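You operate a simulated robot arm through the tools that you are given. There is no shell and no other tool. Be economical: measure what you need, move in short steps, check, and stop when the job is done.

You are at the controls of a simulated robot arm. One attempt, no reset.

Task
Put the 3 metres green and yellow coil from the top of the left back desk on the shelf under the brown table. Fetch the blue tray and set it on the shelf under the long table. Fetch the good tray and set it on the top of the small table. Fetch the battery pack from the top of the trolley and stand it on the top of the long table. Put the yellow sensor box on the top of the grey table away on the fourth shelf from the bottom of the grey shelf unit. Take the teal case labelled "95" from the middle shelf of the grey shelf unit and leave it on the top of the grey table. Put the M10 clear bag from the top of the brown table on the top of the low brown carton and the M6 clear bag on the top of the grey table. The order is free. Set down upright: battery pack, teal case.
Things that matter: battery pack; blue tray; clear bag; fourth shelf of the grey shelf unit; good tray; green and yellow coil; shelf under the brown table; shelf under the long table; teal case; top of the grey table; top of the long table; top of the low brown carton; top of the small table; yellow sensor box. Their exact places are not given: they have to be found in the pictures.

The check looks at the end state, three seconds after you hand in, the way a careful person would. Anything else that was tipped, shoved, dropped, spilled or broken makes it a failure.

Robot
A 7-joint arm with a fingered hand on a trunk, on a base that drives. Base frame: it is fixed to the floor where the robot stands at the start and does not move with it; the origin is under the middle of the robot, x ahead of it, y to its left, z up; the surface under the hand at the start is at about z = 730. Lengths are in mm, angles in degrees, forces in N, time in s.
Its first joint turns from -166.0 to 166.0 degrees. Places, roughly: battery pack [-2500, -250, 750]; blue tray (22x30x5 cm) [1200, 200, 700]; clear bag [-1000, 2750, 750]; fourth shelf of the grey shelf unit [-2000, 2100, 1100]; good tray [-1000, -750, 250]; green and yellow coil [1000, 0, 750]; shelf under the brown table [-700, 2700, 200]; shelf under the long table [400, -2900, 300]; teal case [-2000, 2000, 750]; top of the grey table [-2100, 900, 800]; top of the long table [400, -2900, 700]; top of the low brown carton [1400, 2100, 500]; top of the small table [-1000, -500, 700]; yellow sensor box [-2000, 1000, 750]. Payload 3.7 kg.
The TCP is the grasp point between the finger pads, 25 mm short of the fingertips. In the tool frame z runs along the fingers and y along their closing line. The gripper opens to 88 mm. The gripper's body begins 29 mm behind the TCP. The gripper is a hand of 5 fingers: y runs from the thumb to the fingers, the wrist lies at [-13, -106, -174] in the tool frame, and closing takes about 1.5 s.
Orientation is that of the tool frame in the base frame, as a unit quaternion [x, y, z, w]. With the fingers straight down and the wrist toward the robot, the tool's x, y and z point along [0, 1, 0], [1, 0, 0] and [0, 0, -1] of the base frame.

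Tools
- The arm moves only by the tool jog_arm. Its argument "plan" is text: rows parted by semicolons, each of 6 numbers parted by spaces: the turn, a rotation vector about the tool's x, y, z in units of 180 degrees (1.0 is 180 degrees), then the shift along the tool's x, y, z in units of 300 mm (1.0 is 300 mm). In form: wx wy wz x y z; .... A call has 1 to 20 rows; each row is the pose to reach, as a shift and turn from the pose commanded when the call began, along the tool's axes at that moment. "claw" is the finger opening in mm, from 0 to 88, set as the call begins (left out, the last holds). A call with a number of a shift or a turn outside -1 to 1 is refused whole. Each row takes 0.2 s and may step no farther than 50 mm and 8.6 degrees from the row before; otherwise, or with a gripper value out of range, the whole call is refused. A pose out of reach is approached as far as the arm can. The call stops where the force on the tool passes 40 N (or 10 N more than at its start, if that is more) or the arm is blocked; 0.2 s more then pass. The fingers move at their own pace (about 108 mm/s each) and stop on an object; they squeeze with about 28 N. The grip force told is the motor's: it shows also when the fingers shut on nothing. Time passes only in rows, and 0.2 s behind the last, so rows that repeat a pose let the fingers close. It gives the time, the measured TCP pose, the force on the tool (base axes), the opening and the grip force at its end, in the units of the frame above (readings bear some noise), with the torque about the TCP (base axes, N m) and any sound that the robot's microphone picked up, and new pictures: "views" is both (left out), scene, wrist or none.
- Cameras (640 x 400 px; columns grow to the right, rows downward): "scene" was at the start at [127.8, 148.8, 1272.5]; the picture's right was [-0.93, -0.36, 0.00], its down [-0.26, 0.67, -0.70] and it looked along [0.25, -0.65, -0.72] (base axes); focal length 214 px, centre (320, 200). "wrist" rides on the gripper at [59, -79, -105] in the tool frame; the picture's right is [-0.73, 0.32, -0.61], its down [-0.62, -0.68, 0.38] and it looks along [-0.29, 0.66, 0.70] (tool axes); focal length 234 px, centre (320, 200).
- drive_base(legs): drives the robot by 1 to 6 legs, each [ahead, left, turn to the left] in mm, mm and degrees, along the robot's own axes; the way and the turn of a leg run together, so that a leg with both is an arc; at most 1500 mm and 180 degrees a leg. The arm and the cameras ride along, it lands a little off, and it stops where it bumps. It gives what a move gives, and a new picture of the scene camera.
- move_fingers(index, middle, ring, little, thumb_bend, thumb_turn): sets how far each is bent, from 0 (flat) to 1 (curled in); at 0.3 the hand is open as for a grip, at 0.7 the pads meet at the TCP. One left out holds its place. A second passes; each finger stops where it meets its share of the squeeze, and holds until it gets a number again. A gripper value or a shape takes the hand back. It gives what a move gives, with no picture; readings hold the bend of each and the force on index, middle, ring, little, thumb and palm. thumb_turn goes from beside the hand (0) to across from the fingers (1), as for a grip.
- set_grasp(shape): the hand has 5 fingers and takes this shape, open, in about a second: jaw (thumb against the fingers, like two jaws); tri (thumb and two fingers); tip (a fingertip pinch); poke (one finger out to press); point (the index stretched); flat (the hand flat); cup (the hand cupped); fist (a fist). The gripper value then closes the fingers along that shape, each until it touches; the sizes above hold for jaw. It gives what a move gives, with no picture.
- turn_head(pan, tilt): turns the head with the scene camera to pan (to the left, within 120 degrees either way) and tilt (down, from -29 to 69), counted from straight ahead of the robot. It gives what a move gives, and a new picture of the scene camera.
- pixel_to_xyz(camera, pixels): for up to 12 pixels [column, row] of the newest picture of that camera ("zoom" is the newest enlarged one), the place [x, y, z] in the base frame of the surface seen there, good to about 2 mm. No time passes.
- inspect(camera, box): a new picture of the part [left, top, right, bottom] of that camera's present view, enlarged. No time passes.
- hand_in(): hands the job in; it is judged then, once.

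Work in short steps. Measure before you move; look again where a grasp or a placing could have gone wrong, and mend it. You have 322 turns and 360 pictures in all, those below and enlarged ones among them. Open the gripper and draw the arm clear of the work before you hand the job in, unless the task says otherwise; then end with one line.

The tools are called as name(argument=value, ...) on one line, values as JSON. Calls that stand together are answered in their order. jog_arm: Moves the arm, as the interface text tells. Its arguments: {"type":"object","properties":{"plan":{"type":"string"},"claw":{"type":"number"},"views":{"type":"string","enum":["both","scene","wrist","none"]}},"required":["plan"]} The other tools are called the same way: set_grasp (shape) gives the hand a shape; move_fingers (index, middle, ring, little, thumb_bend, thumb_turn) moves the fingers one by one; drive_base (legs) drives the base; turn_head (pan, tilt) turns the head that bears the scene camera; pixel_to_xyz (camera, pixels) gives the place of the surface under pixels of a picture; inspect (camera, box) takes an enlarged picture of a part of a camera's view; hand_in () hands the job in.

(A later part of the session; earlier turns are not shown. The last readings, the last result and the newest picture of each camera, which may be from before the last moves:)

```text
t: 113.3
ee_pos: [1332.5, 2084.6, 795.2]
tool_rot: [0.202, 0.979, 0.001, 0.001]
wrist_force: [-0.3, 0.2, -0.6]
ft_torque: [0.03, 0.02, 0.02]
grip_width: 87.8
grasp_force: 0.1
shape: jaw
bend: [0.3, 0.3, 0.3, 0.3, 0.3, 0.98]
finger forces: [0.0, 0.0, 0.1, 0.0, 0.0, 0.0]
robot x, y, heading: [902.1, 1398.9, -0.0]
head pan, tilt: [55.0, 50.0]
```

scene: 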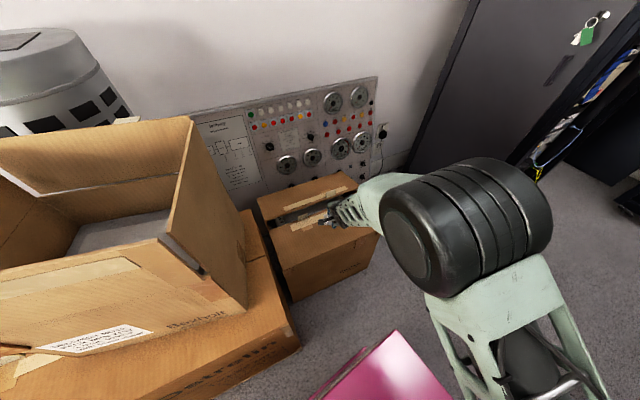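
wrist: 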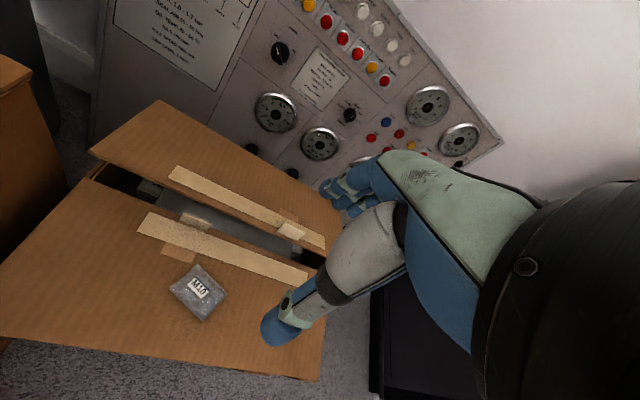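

M10 bag lies flat on the low carton. Raise, swing the arm back to the front.

jog_arm(plan="0 0 0 0 0 -0.15; 0 0 0 0 0 -0.3; 0 0 0 0 0 -0.45; 0 0 0 0 0 -0.6; 0 0 0 0 0 -0.75; 0 0 0 0 0 -0.9; 0 0 0 0 0 -1; 0 0 0.03 -0.14 0.03 -1; 0 0 0.06 -0.28 0.06 -1; 0 0 0.09 -0.42 0.08 -1; 0 0 0.12 -0.56 0.09 -1; 0 0 0.15 -0.7 0.09 -1; 0 0 0.17 -0.84 0.08 -1; 0 0 0.19 -0.98 0.06 -1; 0 0 0.19 -0.98 0.06 -1", views="none")

jog_arm(plan="0 0 0.03 -0.14 0.03 0; 0 0 0.06 -0.28 0.06 0; 0 0 0.09 -0.42 0.08 0; 0 0 0.12 -0.56 0.08 0; 0 0 0.15 -0.7 0.08 0; 0 0 0.17 -0.84 0.06 0; 0 0 0.18 -0.98 0.03 0; 0 0 0.18 -0.98 0.03 0", views="scene")

```text
t: 116.5
ee_pos: [1612.6, 1986.1, 1095.3]
tool_rot: [0.48, 0.877, 0.0, 0.0]
wrist_force: [0.0, 0.1, -0.8]
ft_torque: [0.01, 0.0, 0.01]
grip_width: 87.3
grasp_force: 0.1
shape: jaw
bend: [0.3, 0.3, 0.3, 0.3, 0.3, 0.98]
finger forces: [0.1, 0.0, 0.1, 0.1, 0.0, 0.1]
robot x, y, heading: [900.3, 1402.2, 0.5]
head pan, tilt: [55.0, 50.0]
```

```text
t: 118.3
ee_pos: [1778.4, 1744.2, 1094.0]
tool_rot: [0.707, 0.708, 0.0, -0.001]
wrist_force: [0.5, -1.5, -1.0]
ft_torque: [-0.06, -0.02, -0.02]
grip_width: 87.5
grasp_force: 0.0
shape: jaw
bend: [0.3, 0.3, 0.3, 0.3, 0.3, 0.98]
finger forces: [0.0, 0.0, 0.1, 0.1, 0.0, 0.1]
robot x, y, heading: [907.3, 1402.4, 0.5]
head pan, tilt: [55.0, 50.0]
```

scene: 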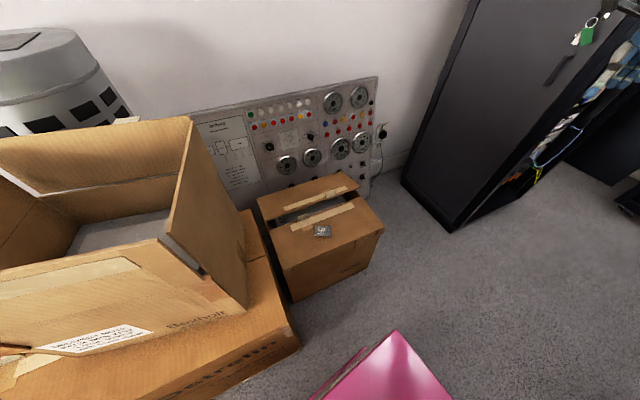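

Centre the arm, reverse along the corridor, and turn to the brown table for the M6 bag.

jog_arm(plan="0 0 0 -0.14 -0.04 0; 0 0 0 -0.28 -0.08 0; 0 0 0 -0.42 -0.12 0; 0 0 0 -0.56 -0.16 0; 0 0 0 -0.7 -0.2 0; 0 0 0 -0.84 -0.24 0; 0 0 0 -0.98 -0.26 0; 0 0 0 -0.98 -0.26 0", views="none")

drive_base(legs=[[-1400, 0, 0], [0, 0, 90], [220, 50, 0]])

turn_head(pan=0, tilt=50)

```text
t: 120.2
ee_pos: [1701.7, 1448.7, 1094.5]
tool_rot: [0.706, 0.708, 0.0, 0.0]
wrist_force: [0.5, 0.3, 0.1]
ft_torque: [0.01, 0.0, -0.01]
grip_width: 87.8
grasp_force: 0.0
shape: jaw
bend: [0.3, 0.3, 0.3, 0.3, 0.3, 0.98]
finger forces: [0.0, 0.0, 0.1, 0.0, 0.0, 0.0]
robot x, y, heading: [906.0, 1402.2, 0.7]
head pan, tilt: [55.0, 50.0]
```

```text
t: 132.2
ee_pos: [-546.8, 2426.7, 1095.3]
tool_rot: [0.017, 1.0, 0.0, 0.0]
wrist_force: [0.5, -0.7, 0.2]
ft_torque: [0.02, -0.01, 0.02]
grip_width: 87.8
grasp_force: 0.1
shape: jaw
bend: [0.3, 0.3, 0.3, 0.3, 0.3, 0.98]
finger forces: [0.0, 0.0, 0.0, 0.0, 0.0, 0.0]
robot x, y, heading: [-530.7, 1624.5, 87.8]
head pan, tilt: [55.0, 50.0]
```

scene: 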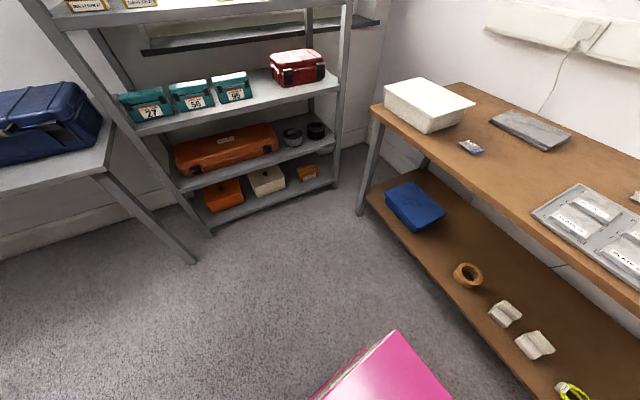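

```text
t: 133.4
ee_pos: [-546.1, 2426.8, 1094.7]
tool_rot: [0.019, 1.0, -0.001, 0.0]
wrist_force: [0.0, 0.9, 0.2]
ft_torque: [-0.04, -0.01, 0.02]
grip_width: 87.9
grasp_force: 0.1
shape: jaw
bend: [0.3, 0.3, 0.3, 0.3, 0.3, 0.98]
finger forces: [0.1, 0.0, 0.0, 0.1, 0.1, 0.0]
robot x, y, heading: [-531.7, 1630.0, 88.2]
head pan, tilt: [0.0, 50.0]
```

scene: 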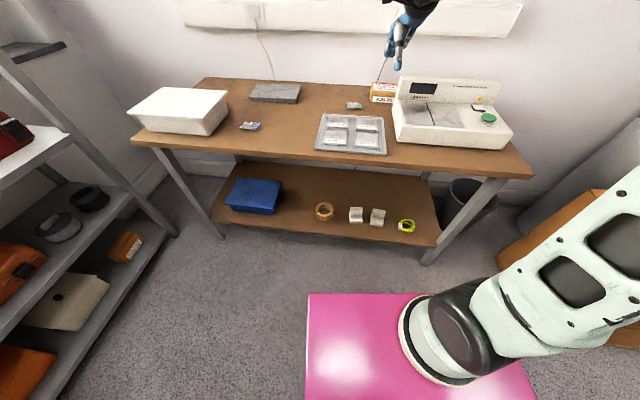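

Extend over M6 and look with the wrist camera.

jog_arm(plan="0 0 0 0.01 0.14 0; 0 0 0 0.02 0.28 0; 0 0 0 0.03 0.42 0; 0 0 0 0.04 0.56 0; 0 0 0 0.05 0.7 0; 0 0 0 0.05 0.84 0; 0 0 0 0.05 0.97 0; 0 0 0 0.05 0.97 0.15; 0 0 0 0.05 0.97 0.3; 0 0 0 0.05 0.97 0.45; 0 0 0 0.05 0.97 0.45", views="wrist")

```text
t: 135.8
ee_pos: [-550.7, 2718.3, 957.6]
tool_rot: [0.018, 1.0, 0.0, 0.0]
wrist_force: [0.7, 0.2, 0.9]
ft_torque: [0.0, 0.01, -0.01]
grip_width: 87.5
grasp_force: 0.0
shape: jaw
bend: [0.3, 0.3, 0.3, 0.3, 0.3, 0.98]
finger forces: [0.1, 0.0, 0.0, 0.1, 0.1, 0.0]
robot x, y, heading: [-534.6, 1629.0, 88.1]
head pan, tilt: [0.0, 50.0]
```

wrist: 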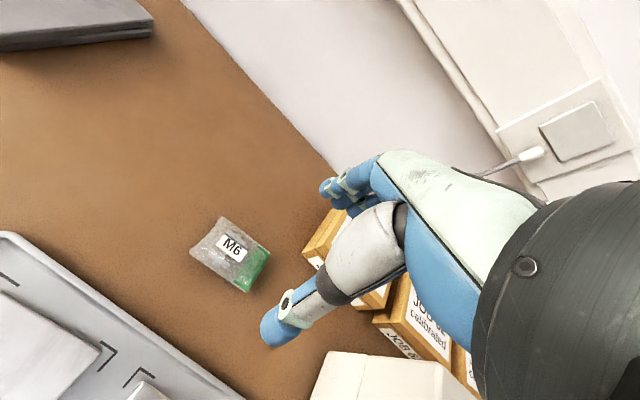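

pixel_to_xyz(camera="wrist", pixels=[[192, 247], [218, 218], [268, 252], [245, 290], [230, 255], [310, 245], [330, 265], [390, 330], [355, 355], [130, 290]])

```text
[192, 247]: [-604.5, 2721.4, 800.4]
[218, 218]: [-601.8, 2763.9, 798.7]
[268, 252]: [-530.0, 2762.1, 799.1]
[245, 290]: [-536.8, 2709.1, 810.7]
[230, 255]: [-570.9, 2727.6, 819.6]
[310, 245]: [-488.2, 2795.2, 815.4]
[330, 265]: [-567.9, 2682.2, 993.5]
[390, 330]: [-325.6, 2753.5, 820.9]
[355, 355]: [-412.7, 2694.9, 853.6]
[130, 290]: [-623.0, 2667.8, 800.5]
```

jog_arm(plan="0 0 0 0.059 0.065 0.05; 0 0 0 0.059 0.065 0.15; 0 0 0 0.059 0.065 0.25; 0 0 0 0.059 0.065 0.35; 0 0 0 0.059 0.065 0.432; 0 0 0 0.059 0.065 0.432", views="wrist")

jog_arm(plan="0 0 0 0 0 0; 0 0 0 0 0 0; 0 0 0 0 0 0; 0 0 0 0 0 0; 0 0 0 0 0 0; 0 0 0 0 0 0; 0 0 0 0 0 0; 0 0 0 0 0 0; 0 0 0 0 0 0", claw=5, views="none")

jog_arm(plan="0 0 0 0 0 -0.05; 0 0 0 0 0 -0.15; 0 0 0 0 0 -0.3; 0 0 0 0 0 -0.45; 0 0 0 0 0 -0.6; 0 0 0 0 0 -0.75; 0 0 0 0 0 -0.9; 0 0 0 0 0 -0.9", views="wrist")

```text
t: 137.2
ee_pos: [-566.8, 2738.1, 829.7]
tool_rot: [0.018, 1.0, 0.001, -0.001]
wrist_force: [-0.2, 0.0, 0.0]
ft_torque: [-0.02, 0.01, -0.01]
grip_width: 87.6
grasp_force: 0.0
shape: jaw
bend: [0.3, 0.3, 0.3, 0.3, 0.3, 0.98]
finger forces: [0.1, 0.1, 0.1, 0.1, 0.0, 0.0]
robot x, y, heading: [-529.5, 1627.4, 88.0]
head pan, tilt: [0.0, 50.0]
```

wrist: 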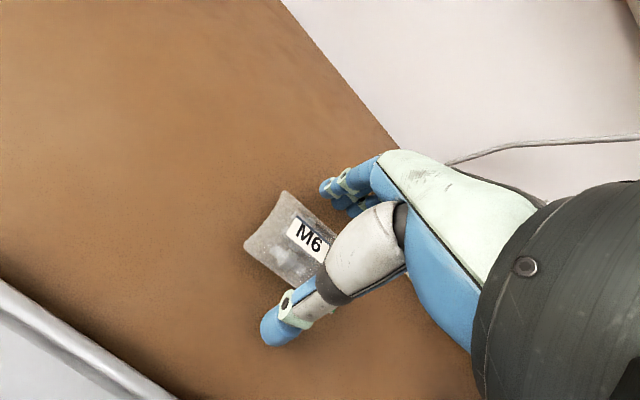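

```text
t: 139.2
ee_pos: [-568.5, 2737.9, 830.1]
tool_rot: [0.019, 1.0, 0.0, 0.0]
wrist_force: [0.0, -0.4, 0.1]
ft_torque: [-0.01, 0.01, -0.03]
grip_width: 42.1
grasp_force: 28.1
shape: jaw
bend: [0.74, 0.45, 0.43, 0.46, 0.71, 1.0]
finger forces: [13.9, 7.9, 3.2, 0.0, 25.0, 0.1]
robot x, y, heading: [-528.3, 1628.8, 88.1]
head pan, tilt: [0.0, 50.0]
```

```text
t: 141.0
ee_pos: [-567.9, 2737.4, 1098.9]
tool_rot: [0.018, 1.0, -0.001, 0.0]
wrist_force: [0.0, -0.1, -0.1]
ft_torque: [-0.07, 0.01, -0.05]
grip_width: 42.0
grasp_force: 27.5
shape: jaw
bend: [0.74, 0.45, 0.43, 0.46, 0.71, 1.0]
finger forces: [13.9, 7.8, 3.3, 0.0, 25.0, 0.1]
robot x, y, heading: [-532.0, 1627.6, 88.3]
head pan, tilt: [0.0, 50.0]
```

wrist: 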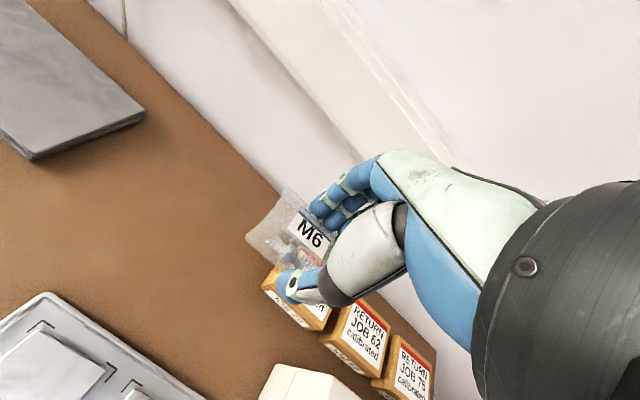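

Held. Retract, back away and turn toward the grey table.

jog_arm(plan="0 0 0 0 -0.14 0; 0 0 0 0 -0.28 0; 0 0 0 0 -0.42 0; 0 0 0 0 -0.56 0; 0 0 0 0 -0.7 0; 0 0 0 0 -0.84 0; 0 0 0 0 -0.98 0; 0 0 0 0 -0.98 0", views="none")

drive_base(legs=[[-650, 0, 0], [0, 0, 92]])

turn_head(pan=0, tilt=30)

```text
t: 142.8
ee_pos: [-578.9, 2443.8, 1099.1]
tool_rot: [0.018, 1.0, 0.001, 0.001]
wrist_force: [1.0, 0.7, -0.5]
ft_torque: [-0.03, 0.0, -0.04]
grip_width: 41.7
grasp_force: 28.6
shape: jaw
bend: [0.74, 0.45, 0.43, 0.46, 0.71, 1.0]
finger forces: [13.8, 7.8, 3.3, 0.0, 24.9, 0.0]
robot x, y, heading: [-530.0, 1629.0, 88.1]
head pan, tilt: [0.0, 50.0]
```

```text
t: 150.4
ee_pos: [-1367.2, 904.6, 1099.1]
tool_rot: [-0.707, 0.708, 0.0, 0.0]
wrist_force: [0.4, -0.1, -0.7]
ft_torque: [0.02, -0.03, 0.0]
grip_width: 41.2
grasp_force: 27.9
shape: jaw
bend: [0.74, 0.45, 0.43, 0.46, 0.72, 1.0]
finger forces: [13.7, 7.7, 3.2, 0.1, 24.6, 0.1]
robot x, y, heading: [-550.0, 981.5, -179.9]
head pan, tilt: [0.0, 50.0]
```

scene: 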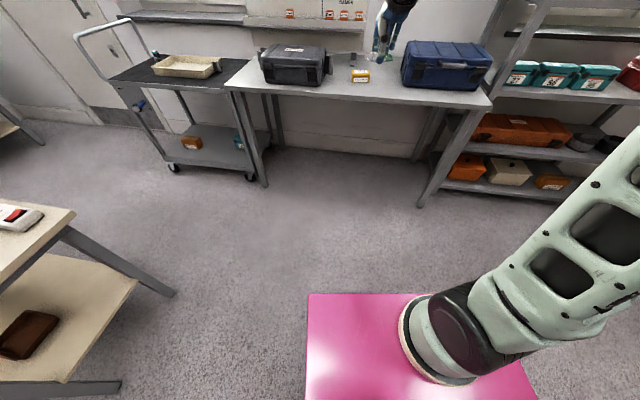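

```text
t: 151.2
ee_pos: [-1366.7, 903.9, 1099.5]
tool_rot: [-0.707, 0.707, 0.0, 0.0]
wrist_force: [-0.1, -0.1, -0.7]
ft_torque: [0.02, -0.03, -0.01]
grip_width: 41.5
grasp_force: 28.2
shape: jaw
bend: [0.74, 0.45, 0.43, 0.46, 0.72, 1.0]
finger forces: [13.5, 7.7, 3.2, 0.0, 24.7, 0.1]
robot x, y, heading: [-550.2, 975.6, -179.8]
head pan, tilt: [0.0, 30.0]
```

scene: 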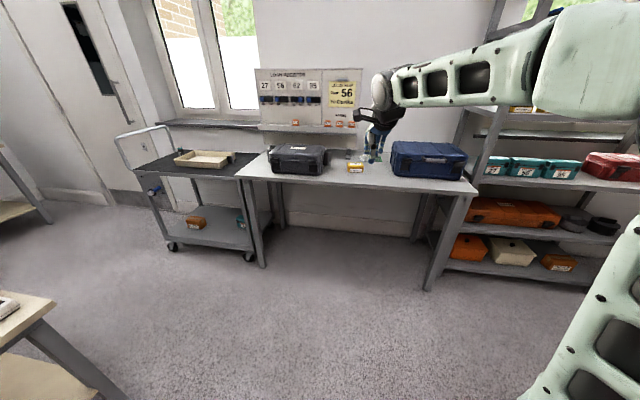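

inspect(camera="scene", box=[230, 60, 480, 216])

inspect(camera="scene", box=[460, 90, 640, 285])

inspect(camera="scene", box=[100, 110, 290, 260])

pixel_to_xyz(camera="scene", pixels=[[240, 178], [470, 190], [330, 180], [370, 182], [355, 168], [300, 165], [395, 172], [435, 180], [290, 160], [345, 150], [470, 172], [243, 160]])

```text
2.56 times, centred on (355, 138) of scene
```

zoom: 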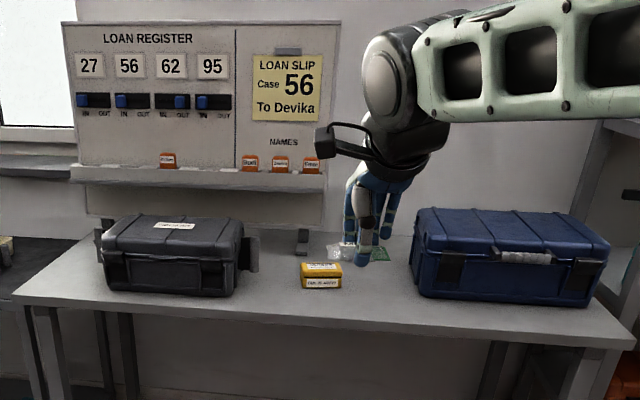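

```text
2.05 times, centred on (550, 188) of scene
```

zoom: 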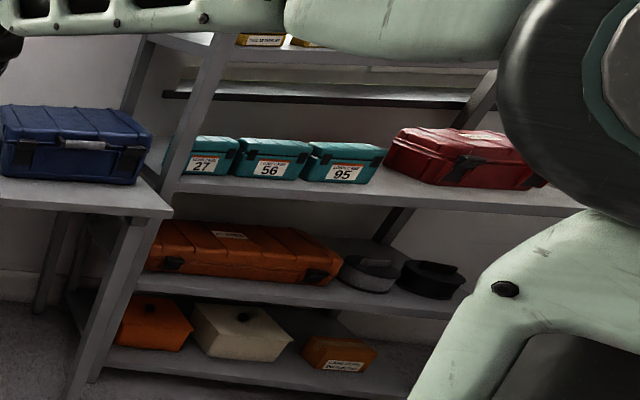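

```text
2.67 times, centred on (195, 185) of scene
```

zoom: 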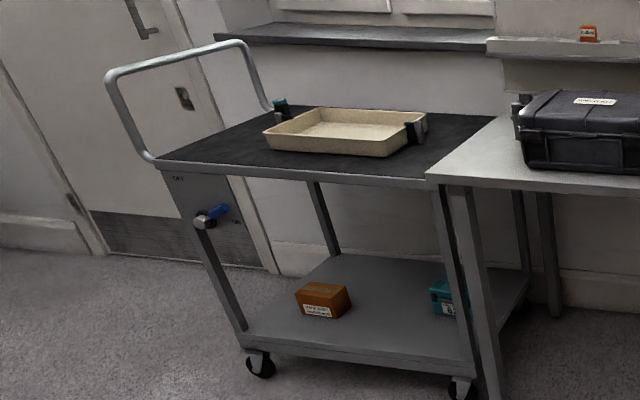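

```text
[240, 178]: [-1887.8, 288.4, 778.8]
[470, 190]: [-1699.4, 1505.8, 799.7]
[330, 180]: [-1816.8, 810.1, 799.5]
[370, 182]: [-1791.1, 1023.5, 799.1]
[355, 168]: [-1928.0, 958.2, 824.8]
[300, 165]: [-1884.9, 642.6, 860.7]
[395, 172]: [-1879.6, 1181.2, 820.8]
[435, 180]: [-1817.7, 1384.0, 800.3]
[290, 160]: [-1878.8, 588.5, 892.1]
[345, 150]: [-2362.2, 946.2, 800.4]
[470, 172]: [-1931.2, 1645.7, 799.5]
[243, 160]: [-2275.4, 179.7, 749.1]
```

Grey table top z=800; free gap between the black case and yellow box. Approach and lower the M6 bag at about (-1960,830).

drive_base(legs=[[340, 70, 0]])

jog_arm(plan="0 0 0 0 0.14 0; 0 0 0 0 0.28 0; 0 0 0 0 0.42 0; 0 0 0 0 0.56 0; 0 0 0 0 0.7 0; 0 0 0 0 0.83 0; 0 0 0 0 0.83 0.15; 0 0 0 0 0.83 0.3; 0 0 0 0 0.83 0.45; 0 0 0 0 0.83 0.6; 0 0 0 0 0.83 0.6")

```text
t: 153.4
ee_pos: [-1708.3, 829.9, 1099.4]
tool_rot: [0.707, -0.707, 0.0, 0.001]
wrist_force: [-1.2, -0.4, -1.2]
ft_torque: [0.0, -0.01, 0.0]
grip_width: 41.2
grasp_force: 28.0
shape: jaw
bend: [0.74, 0.45, 0.43, 0.46, 0.72, 1.0]
finger forces: [13.7, 7.6, 3.3, 0.1, 24.6, 0.0]
robot x, y, heading: [-896.9, 908.1, -179.5]
head pan, tilt: [0.0, 30.0]
```

scene: 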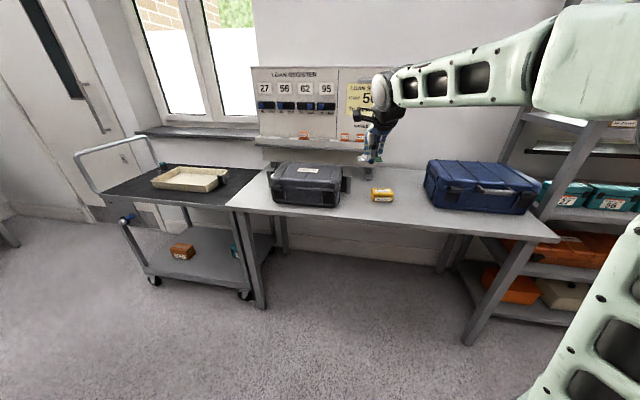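

```text
t: 155.8
ee_pos: [-1957.9, 831.6, 920.7]
tool_rot: [-0.707, 0.707, 0.0, 0.0]
wrist_force: [0.9, 5.5, 0.6]
ft_torque: [0.01, 0.0, -0.01]
grip_width: 39.7
grasp_force: 27.7
shape: jaw
bend: [0.74, 0.46, 0.51, 0.46, 0.73, 1.0]
finger forces: [14.2, 9.2, 0.0, 0.0, 23.2, 0.0]
robot x, y, heading: [-896.1, 911.5, -179.7]
head pan, tilt: [0.0, 30.0]
```

scene: 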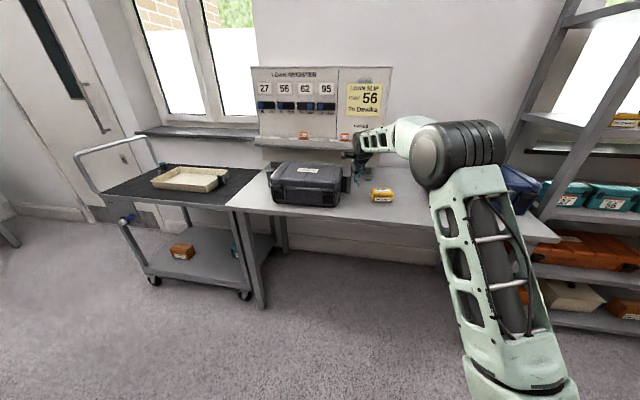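
wrist: 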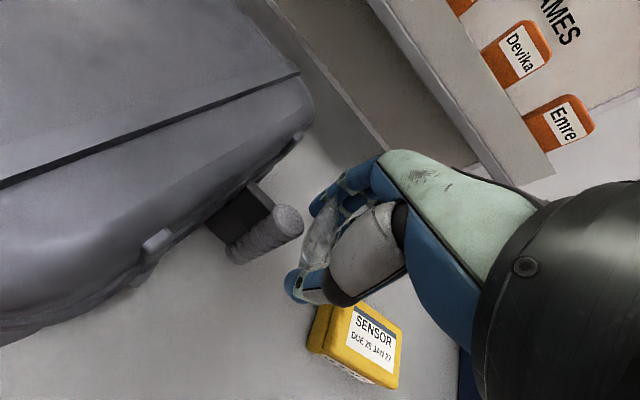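

A 5.5 N sideways force: the bag brushed the black case's side handle. Move away in +y by 45 mm.

jog_arm(plan="0 0 0 -0.05 0 0; 0 0 0 -0.1 0 0; 0 0 0 -0.15 0 0; 0 0 0 -0.15 0 0")

inspect(camera="scene", box=[240, 110, 430, 230])

```text
t: 156.8
ee_pos: [-1957.1, 875.2, 920.2]
tool_rot: [0.708, -0.706, 0.0, 0.0]
wrist_force: [0.4, 0.2, -0.2]
ft_torque: [0.0, 0.0, -0.03]
grip_width: 40.0
grasp_force: 27.7
shape: jaw
bend: [0.74, 0.46, 0.51, 0.46, 0.73, 1.0]
finger forces: [14.7, 8.6, 0.0, 0.0, 23.2, 0.0]
robot x, y, heading: [-897.7, 911.5, -179.8]
head pan, tilt: [0.0, 30.0]
```

scene: 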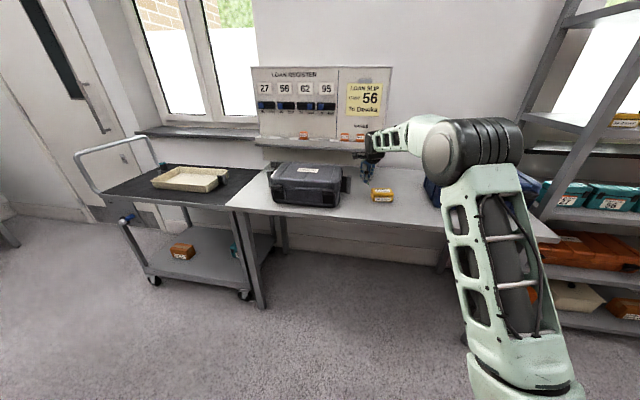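
wrist: 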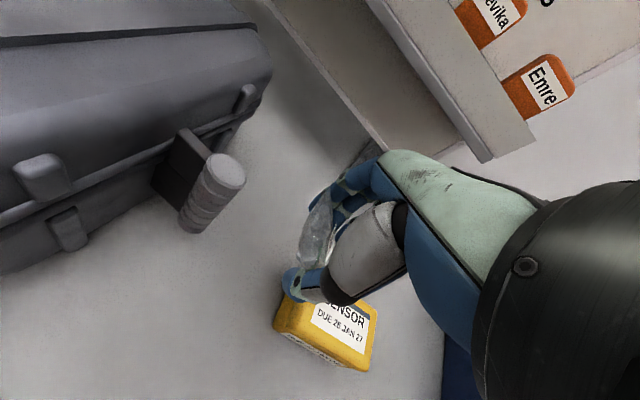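

```text
3.33 times, centred on (335, 170) of scene
```

zoom: 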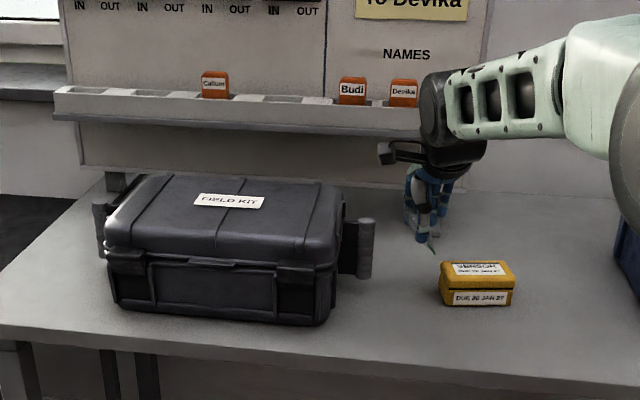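

pixel_to_xyz(camera="wrist", pixels=[[225, 165], [205, 220], [280, 320], [320, 300], [370, 350], [340, 362], [312, 230], [320, 200], [305, 262], [150, 320]])

inspect(camera="wrist", box=[250, 150, 410, 310])

```text
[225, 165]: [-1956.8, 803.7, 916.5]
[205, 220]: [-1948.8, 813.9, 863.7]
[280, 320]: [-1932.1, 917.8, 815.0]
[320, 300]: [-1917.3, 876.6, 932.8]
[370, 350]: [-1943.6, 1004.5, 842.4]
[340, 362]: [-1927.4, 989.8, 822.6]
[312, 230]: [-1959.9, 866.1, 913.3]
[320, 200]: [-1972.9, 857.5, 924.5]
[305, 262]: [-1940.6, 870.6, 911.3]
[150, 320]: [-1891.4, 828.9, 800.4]
```

```text
2.50 times, centred on (330, 230) of wrist
```

zoom: 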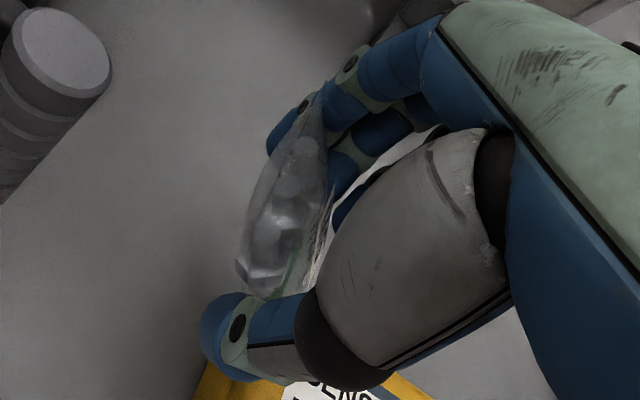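

The bag pivoted upright in the grip. I set it in the clear front area at (-1880,860), lowering carefully.

jog_arm(plan="0 0 0 0.02 -0.13 0; 0 0 0 0.05 -0.257 0; 0 0 0 0.05 -0.257 0.1; 0 0 0 0.05 -0.257 0.2; 0 0 0 0.05 -0.257 0.25; 0 0 0 0.05 -0.257 0.28; 0 0 0 0.05 -0.257 0.28")

```text
t: 158.4
ee_pos: [-1880.2, 859.9, 838.0]
tool_rot: [0.708, -0.707, -0.001, 0.003]
wrist_force: [-6.3, -7.4, 34.8]
ft_torque: [0.43, 0.43, 0.22]
grip_width: 41.8
grasp_force: 27.8
shape: jaw
bend: [0.74, 0.44, 0.77, 0.46, 0.74, 0.97]
finger forces: [15.1, 9.4, 25.9, 0.0, 24.9, 0.0]
robot x, y, heading: [-893.3, 907.3, -179.6]
head pan, tilt: [0.0, 30.0]
```

scene: 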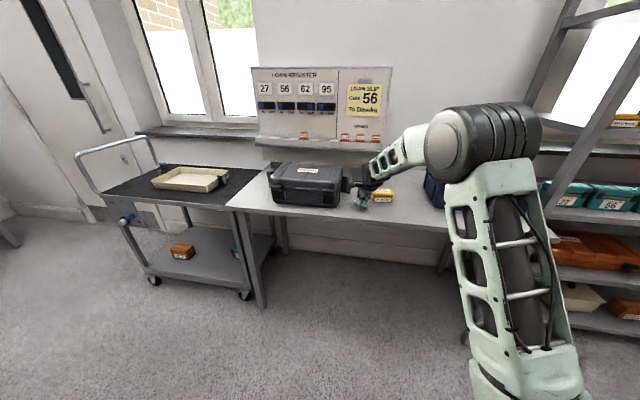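
wrist: 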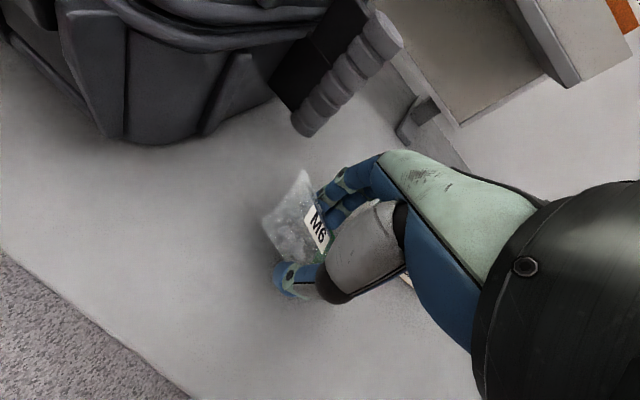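

The bag touches the table (35 N). Ease up 6 mm and release.

jog_arm(plan="0 0 0 0 0 -0.02; 0 0 0 0 0 -0.02", views="none")

jog_arm(plan="0 0 0 0 0 0; 0 0 0 0 0 0; 0 0 0 0 0 0; 0 0 0 0 0 0; 0 0 0 0 0 0; 0 0 0 0 0 0; 0 0 0 0 0 0", claw=88, views="wrist")

```text
t: 159.1
ee_pos: [-1879.4, 860.9, 841.0]
tool_rot: [-0.707, 0.708, -0.001, 0.0]
wrist_force: [-0.7, -1.7, 15.3]
ft_torque: [0.25, 0.17, 0.04]
grip_width: 41.6
grasp_force: 28.4
shape: jaw
bend: [0.74, 0.44, 0.76, 0.46, 0.74, 0.97]
finger forces: [16.0, 9.9, 15.5, 0.0, 24.0, 0.0]
robot x, y, heading: [-894.5, 908.9, -180.0]
head pan, tilt: [0.0, 30.0]
```

```text
t: 160.7
ee_pos: [-1880.5, 859.5, 841.3]
tool_rot: [0.708, -0.706, 0.0, 0.0]
wrist_force: [-0.1, -0.6, -0.4]
ft_torque: [-0.03, 0.01, 0.01]
grip_width: 87.8
grasp_force: 0.1
shape: jaw
bend: [0.3, 0.3, 0.3, 0.3, 0.3, 0.98]
finger forces: [0.0, 0.0, 0.1, 0.0, 0.0, 0.0]
robot x, y, heading: [-893.2, 909.8, -179.6]
head pan, tilt: [0.0, 30.0]
```

wrist: 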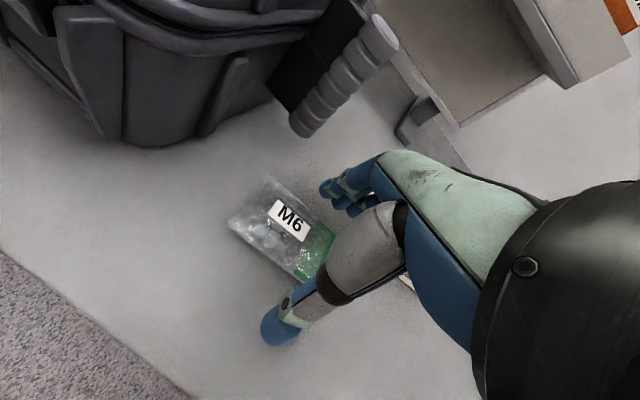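

M6 lies flat on the grey table. Raise and look at the sensor box.

jog_arm(plan="0 0 0 0 0 -0.15; 0 0 0 0 0 -0.3; 0 0 0 0 0 -0.45; 0 0 0 0 0 -0.5; 0 0 0 -0.12 0.05 -0.5; 0 0 0 -0.24 0.1 -0.5; 0 0 0 -0.3 0.15 -0.5; 0 0 0 -0.3 0.15 -0.5", views="wrist")

```text
t: 162.4
ee_pos: [-1925.9, 951.4, 991.7]
tool_rot: [0.708, -0.706, 0.001, 0.0]
wrist_force: [0.3, 0.4, -0.5]
ft_torque: [0.01, -0.01, -0.01]
grip_width: 87.7
grasp_force: 0.1
shape: jaw
bend: [0.3, 0.3, 0.3, 0.3, 0.3, 0.98]
finger forces: [0.0, 0.0, 0.0, 0.0, 0.0, 0.0]
robot x, y, heading: [-895.2, 907.1, -179.8]
head pan, tilt: [0.0, 30.0]
```

wrist: 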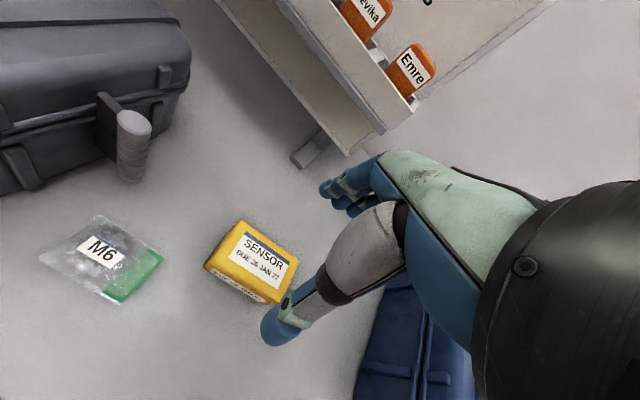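

Before gripping, measure the shelf unit (levels and gaps).

turn_head(pan=-50, tilt=15)

pixel_to_xyz(camera="wrist", pixels=[[205, 265], [240, 222], [297, 255], [265, 303], [250, 250], [245, 285], [125, 120], [400, 280], [390, 330]])

```text
t: 163.6
ee_pos: [-1926.1, 950.8, 991.9]
tool_rot: [0.708, -0.706, 0.0, 0.0]
wrist_force: [0.1, 0.7, 0.8]
ft_torque: [0.0, 0.03, 0.04]
grip_width: 87.8
grasp_force: 0.1
shape: jaw
bend: [0.3, 0.3, 0.3, 0.3, 0.3, 0.98]
finger forces: [0.0, 0.0, 0.0, 0.0, 0.0, 0.0]
robot x, y, heading: [-897.5, 906.9, -179.7]
head pan, tilt: [-50.0, 15.0]
```

scene: 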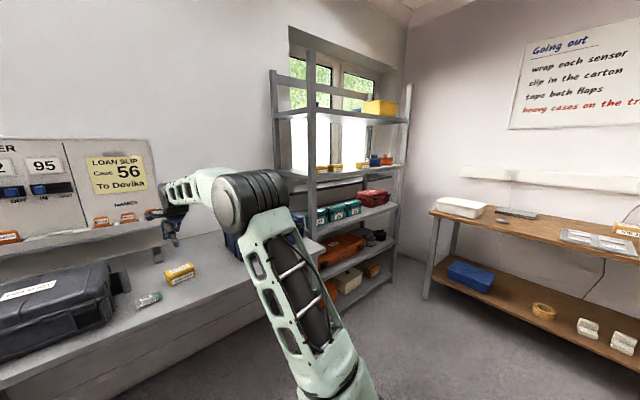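

```text
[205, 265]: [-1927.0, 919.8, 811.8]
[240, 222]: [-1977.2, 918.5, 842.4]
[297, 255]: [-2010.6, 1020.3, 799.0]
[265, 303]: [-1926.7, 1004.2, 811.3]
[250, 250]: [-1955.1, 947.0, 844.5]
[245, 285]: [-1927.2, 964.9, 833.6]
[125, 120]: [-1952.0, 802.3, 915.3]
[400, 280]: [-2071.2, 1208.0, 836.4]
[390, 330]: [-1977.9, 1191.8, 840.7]
```

inspect(camera="scene", box=[260, 40, 420, 300])

pixel_to_xyz(camera="scene", pixels=[[320, 115], [395, 122], [322, 180], [345, 178], [403, 167], [395, 205], [318, 238], [350, 222], [312, 100], [400, 130], [350, 168], [365, 190]])

```text
1.54 times, centred on (340, 170) of scene
```

zoom: 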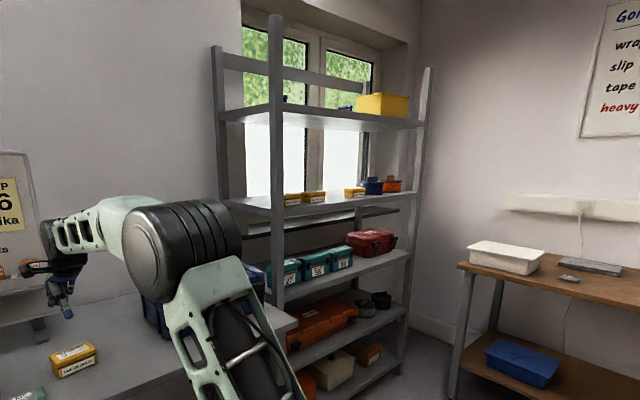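

```text
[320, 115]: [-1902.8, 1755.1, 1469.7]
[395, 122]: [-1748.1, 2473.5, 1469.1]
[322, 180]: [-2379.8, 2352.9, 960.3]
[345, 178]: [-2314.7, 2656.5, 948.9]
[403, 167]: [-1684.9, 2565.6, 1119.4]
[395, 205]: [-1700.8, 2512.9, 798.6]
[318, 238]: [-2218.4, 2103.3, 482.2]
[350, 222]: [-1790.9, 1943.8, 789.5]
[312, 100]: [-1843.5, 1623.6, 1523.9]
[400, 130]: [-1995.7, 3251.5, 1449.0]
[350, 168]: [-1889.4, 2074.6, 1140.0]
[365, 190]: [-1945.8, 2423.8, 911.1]
```

Sensor box centre (-1954,962), 53 mm in x. Check the register ledge clearance, then descend.

pixel_to_xyz(camera="wrist", pixels=[[345, 130], [300, 80], [310, 155], [405, 100], [375, 125]])

jog_arm(plan="0 0 0 -0.037 0.093 0.05; 0 0 0 -0.037 0.093 0.18; 0 0 0 -0.037 0.093 0.3; 0 0 0 -0.037 0.093 0.42; 0 0 0 -0.037 0.093 0.49; 0 0 0 -0.037 0.093 0.543; 0 0 0 -0.037 0.093 0.543", views="wrist")

```text
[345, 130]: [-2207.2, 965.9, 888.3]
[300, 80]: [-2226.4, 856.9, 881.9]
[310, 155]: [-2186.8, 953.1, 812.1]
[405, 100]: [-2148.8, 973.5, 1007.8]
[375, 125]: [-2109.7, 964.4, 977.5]
```

```text
t: 165.2
ee_pos: [-1954.7, 962.8, 829.3]
tool_rot: [0.708, -0.707, 0.0, 0.0]
wrist_force: [-0.9, 0.5, 0.0]
ft_torque: [-0.01, 0.0, 0.0]
grip_width: 87.6
grasp_force: 0.0
shape: jaw
bend: [0.3, 0.3, 0.3, 0.3, 0.3, 0.98]
finger forces: [0.0, 0.1, 0.0, 0.0, 0.0, 0.0]
robot x, y, heading: [-894.0, 906.1, -179.5]
head pan, tilt: [-50.0, 15.0]
```

wrist: 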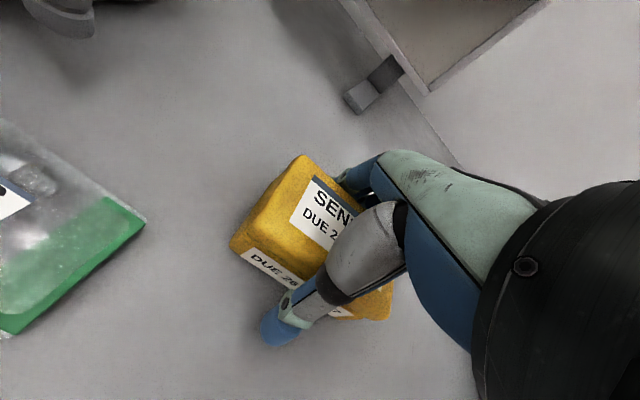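

jog_arm(plan="0 0 0 0 0 0; 0 0 0 0 0 0; 0 0 0 0 0 0; 0 0 0 0 0 0; 0 0 0 0 0 0; 0 0 0 0 0 0; 0 0 0 0 0 0; 0 0 0 0 0 0", claw=20, views="none")

jog_arm(plan="0 0 0 0 0 -0.05; 0 0 0 0 0 -0.15; 0 0 0 0 0 -0.3; 0 0 0 0 0 -0.45; 0 0 0 0 0 -0.6; 0 0 0 0 0 -0.75; 0 0 0 0 0 -0.9; 0 0 0 0 0 -0.9", views="wrist")

```text
t: 167.0
ee_pos: [-1954.4, 961.0, 827.6]
tool_rot: [0.708, -0.707, 0.0, 0.001]
wrist_force: [0.3, 0.2, 0.5]
ft_torque: [0.06, 0.02, 0.01]
grip_width: 51.8
grasp_force: 28.1
shape: jaw
bend: [0.74, 0.43, 0.4, 0.42, 0.63, 0.99]
finger forces: [13.8, 7.6, 3.1, 1.9, 26.3, 0.0]
robot x, y, heading: [-894.8, 904.2, -179.9]
head pan, tilt: [-50.0, 15.0]
```

```text
t: 168.8
ee_pos: [-1954.5, 962.0, 1098.4]
tool_rot: [0.708, -0.707, 0.0, 0.0]
wrist_force: [0.2, 0.1, -0.7]
ft_torque: [0.02, 0.01, 0.02]
grip_width: 51.8
grasp_force: 28.0
shape: jaw
bend: [0.74, 0.43, 0.41, 0.42, 0.63, 0.98]
finger forces: [13.9, 7.6, 3.3, 1.6, 26.3, 0.0]
robot x, y, heading: [-894.2, 904.7, -179.5]
head pan, tilt: [-50.0, 15.0]
```

wrist: 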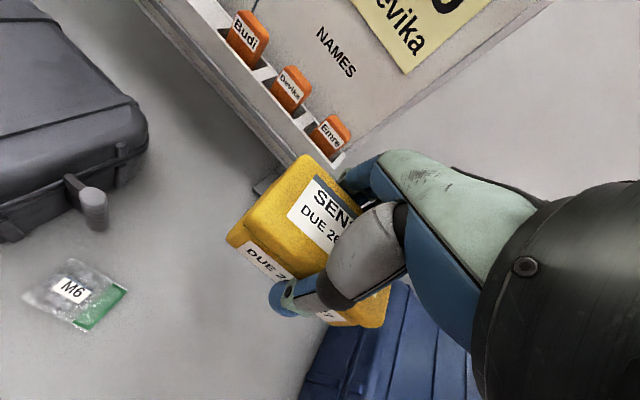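

Held. Retract and raise, then drive sideways to the shelf unit.

jog_arm(plan="0 0 0 0 -0.14 0; 0 0 0 0 -0.28 0; 0 0 0 0 -0.42 0; 0 0 0 0 -0.56 0; 0 0 0 0 -0.7 -0.05; 0 0 0 0 -0.82 -0.1; 0 0 0 0 -0.82 -0.25; 0 0 0 0 -0.82 -0.4; 0 0 0 0 -0.82 -0.5; 0 0 0 0 -0.82 -0.5", views="none")

drive_base(legs=[[-200, 0, 0], [0, -1000, 0], [0, 0, -9.5]])

turn_head(pan=0, tilt=15)

```text
t: 171.0
ee_pos: [-1708.0, 961.4, 1249.6]
tool_rot: [0.708, -0.707, 0.0, 0.0]
wrist_force: [0.2, -0.3, -1.3]
ft_torque: [0.02, -0.03, 0.0]
grip_width: 51.6
grasp_force: 28.3
shape: jaw
bend: [0.74, 0.43, 0.41, 0.42, 0.63, 0.98]
finger forces: [13.8, 7.6, 3.2, 1.6, 26.2, 0.1]
robot x, y, heading: [-894.5, 909.7, -179.9]
head pan, tilt: [-50.0, 15.0]
```

```text
t: 178.1
ee_pos: [-1493.5, 2092.9, 1247.5]
tool_rot: [-0.648, 0.761, 0.0, 0.0]
wrist_force: [0.8, 1.0, -1.8]
ft_torque: [0.0, 0.0, -0.01]
grip_width: 51.2
grasp_force: 28.0
shape: jaw
bend: [0.74, 0.43, 0.41, 0.42, 0.63, 0.98]
finger forces: [13.8, 7.4, 3.2, 1.5, 26.2, 0.1]
robot x, y, heading: [-697.6, 1909.4, 170.8]
head pan, tilt: [-50.0, 15.0]
```

scene: 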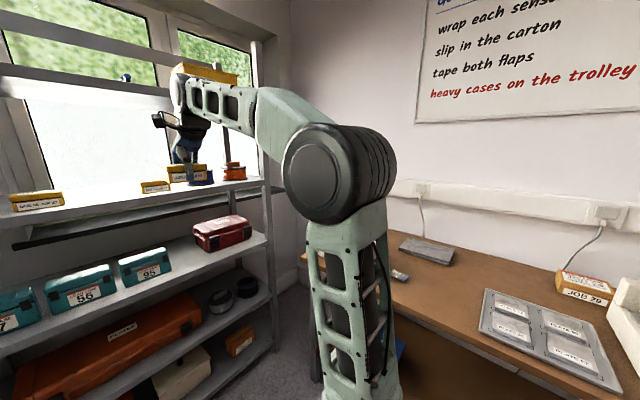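

```text
t: 179.3
ee_pos: [-1493.8, 2092.4, 1247.8]
tool_rot: [-0.648, 0.762, 0.0, 0.0]
wrist_force: [-0.4, -0.6, -1.1]
ft_torque: [0.02, -0.03, 0.01]
grip_width: 51.5
grasp_force: 28.3
shape: jaw
bend: [0.74, 0.43, 0.41, 0.42, 0.63, 0.98]
finger forces: [13.9, 7.4, 3.2, 1.6, 26.1, 0.0]
robot x, y, heading: [-699.5, 1906.5, 170.8]
head pan, tilt: [0.0, 15.0]
```

scene: 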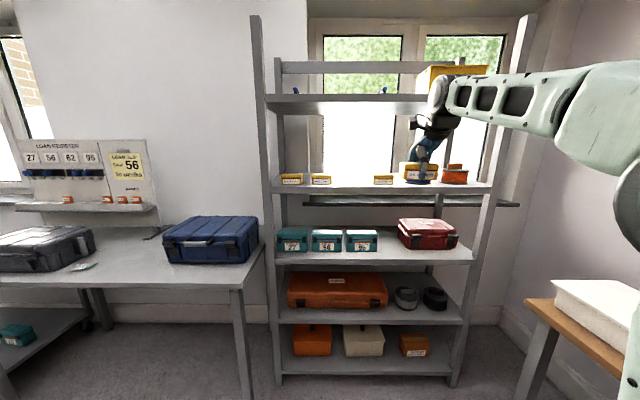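

pixel_to_xyz(camera="scene", pixels=[[321, 180], [384, 180], [350, 186], [350, 191], [350, 100], [330, 186], [372, 185], [361, 242], [345, 240], [378, 240], [361, 232], [361, 258]])

inspect(camera="scene", box=[260, 150, 490, 290])

```text
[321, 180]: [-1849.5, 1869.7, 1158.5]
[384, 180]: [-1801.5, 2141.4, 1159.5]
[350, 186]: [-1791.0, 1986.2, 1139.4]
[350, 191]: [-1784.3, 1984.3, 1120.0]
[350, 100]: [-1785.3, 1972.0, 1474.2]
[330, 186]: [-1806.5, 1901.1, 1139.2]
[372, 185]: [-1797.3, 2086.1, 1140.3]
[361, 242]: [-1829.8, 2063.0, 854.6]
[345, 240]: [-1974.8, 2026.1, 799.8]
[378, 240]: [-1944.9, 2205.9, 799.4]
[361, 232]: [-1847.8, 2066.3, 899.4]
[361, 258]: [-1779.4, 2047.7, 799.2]
```

```text
2.78 times, centred on (375, 220) of scene
```

zoom: 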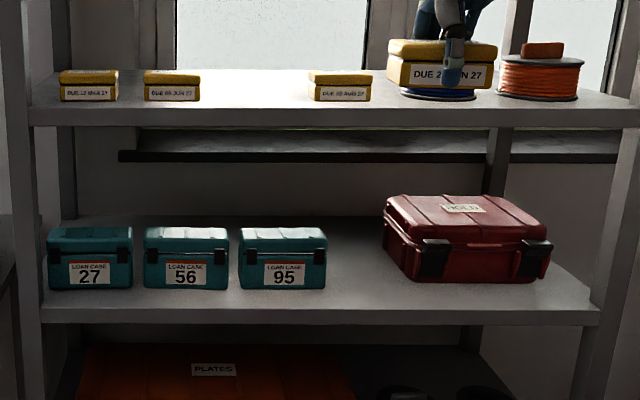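

Empty slot in the row near y≈2007 on the fourth shelf (z=1140). Align: 141 left and 150 ahead, then lower to z≈1185.

drive_base(legs=[[150, 141, 0]])

jog_arm(plan="0 0 0 0 0 0.1; 0 0 0 0 0 0.2; 0 0 0 0 0 0.2")

```text
t: 180.9
ee_pos: [-1663.9, 1979.1, 1247.9]
tool_rot: [-0.647, 0.762, 0.0, -0.001]
wrist_force: [-0.1, 0.0, -1.8]
ft_torque: [0.02, -0.01, 0.01]
grip_width: 51.7
grasp_force: 28.0
shape: jaw
bend: [0.74, 0.43, 0.41, 0.42, 0.63, 0.98]
finger forces: [13.9, 7.4, 3.2, 1.7, 26.1, 0.1]
robot x, y, heading: [-874.1, 1794.0, 171.0]
head pan, tilt: [0.0, 15.0]
```

scene: 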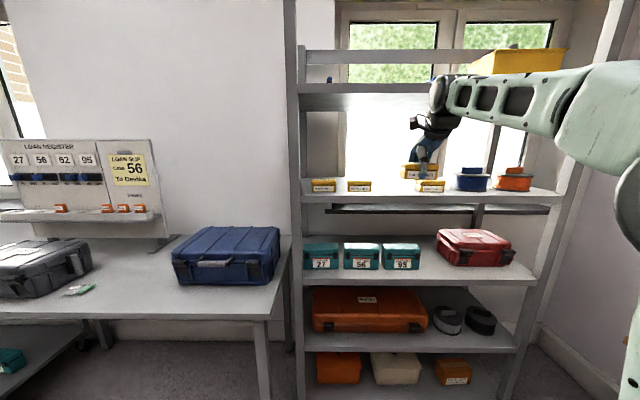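

```text
t: 181.7
ee_pos: [-1664.9, 1978.7, 1187.1]
tool_rot: [-0.648, 0.762, 0.0, 0.0]
wrist_force: [-1.0, -0.6, -2.0]
ft_torque: [0.02, 0.02, 0.03]
grip_width: 51.5
grasp_force: 28.5
shape: jaw
bend: [0.74, 0.43, 0.41, 0.42, 0.63, 0.98]
finger forces: [13.8, 7.4, 3.1, 1.6, 26.1, 0.0]
robot x, y, heading: [-874.2, 1793.3, 170.8]
head pan, tilt: [0.0, 15.0]
```

scene: 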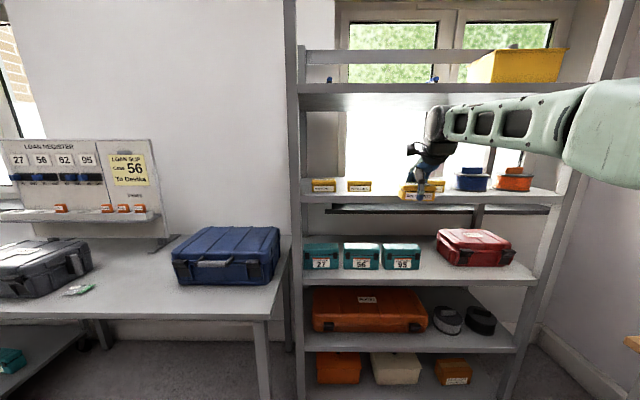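
wrist: 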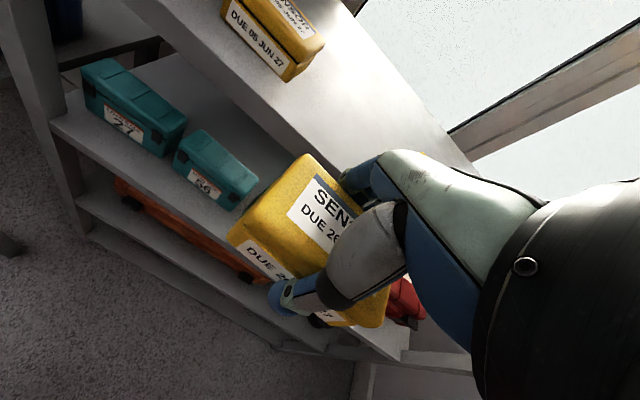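

Insert 188 mm forward above the shelf.

jog_arm(plan="0 0 0 0 0.1 0; 0 0 0 0 0.2 0; 0 0 0 0 0.3 0; 0 0 0 0 0.4 0; 0 0 0 0 0.5 0; 0 0 0 0 0.58 0; 0 0 0 0.007 0.627 0; 0 0 0 0.007 0.627 0")

```text
t: 183.5
ee_pos: [-1851.3, 2006.7, 1187.2]
tool_rot: [-0.647, 0.762, 0.0, 0.001]
wrist_force: [0.0, 0.5, -1.7]
ft_torque: [-0.01, 0.01, 0.01]
grip_width: 51.5
grasp_force: 28.4
shape: jaw
bend: [0.74, 0.43, 0.41, 0.42, 0.63, 0.98]
finger forces: [13.9, 7.4, 3.2, 1.6, 26.2, 0.0]
robot x, y, heading: [-868.2, 1790.5, 170.9]
head pan, tilt: [0.0, 15.0]
```

scene: 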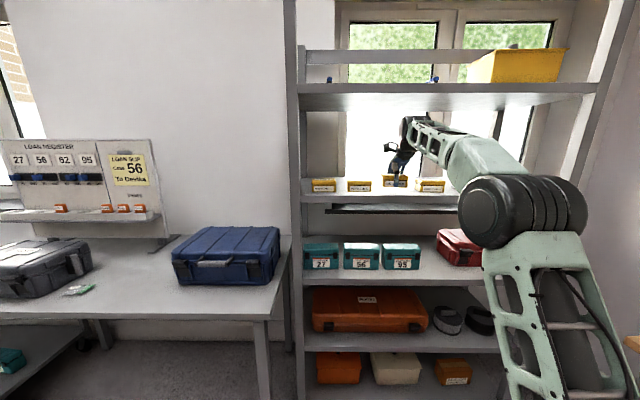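
wrist: 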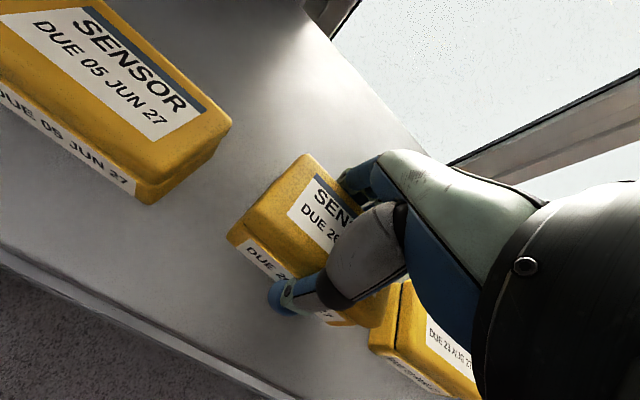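

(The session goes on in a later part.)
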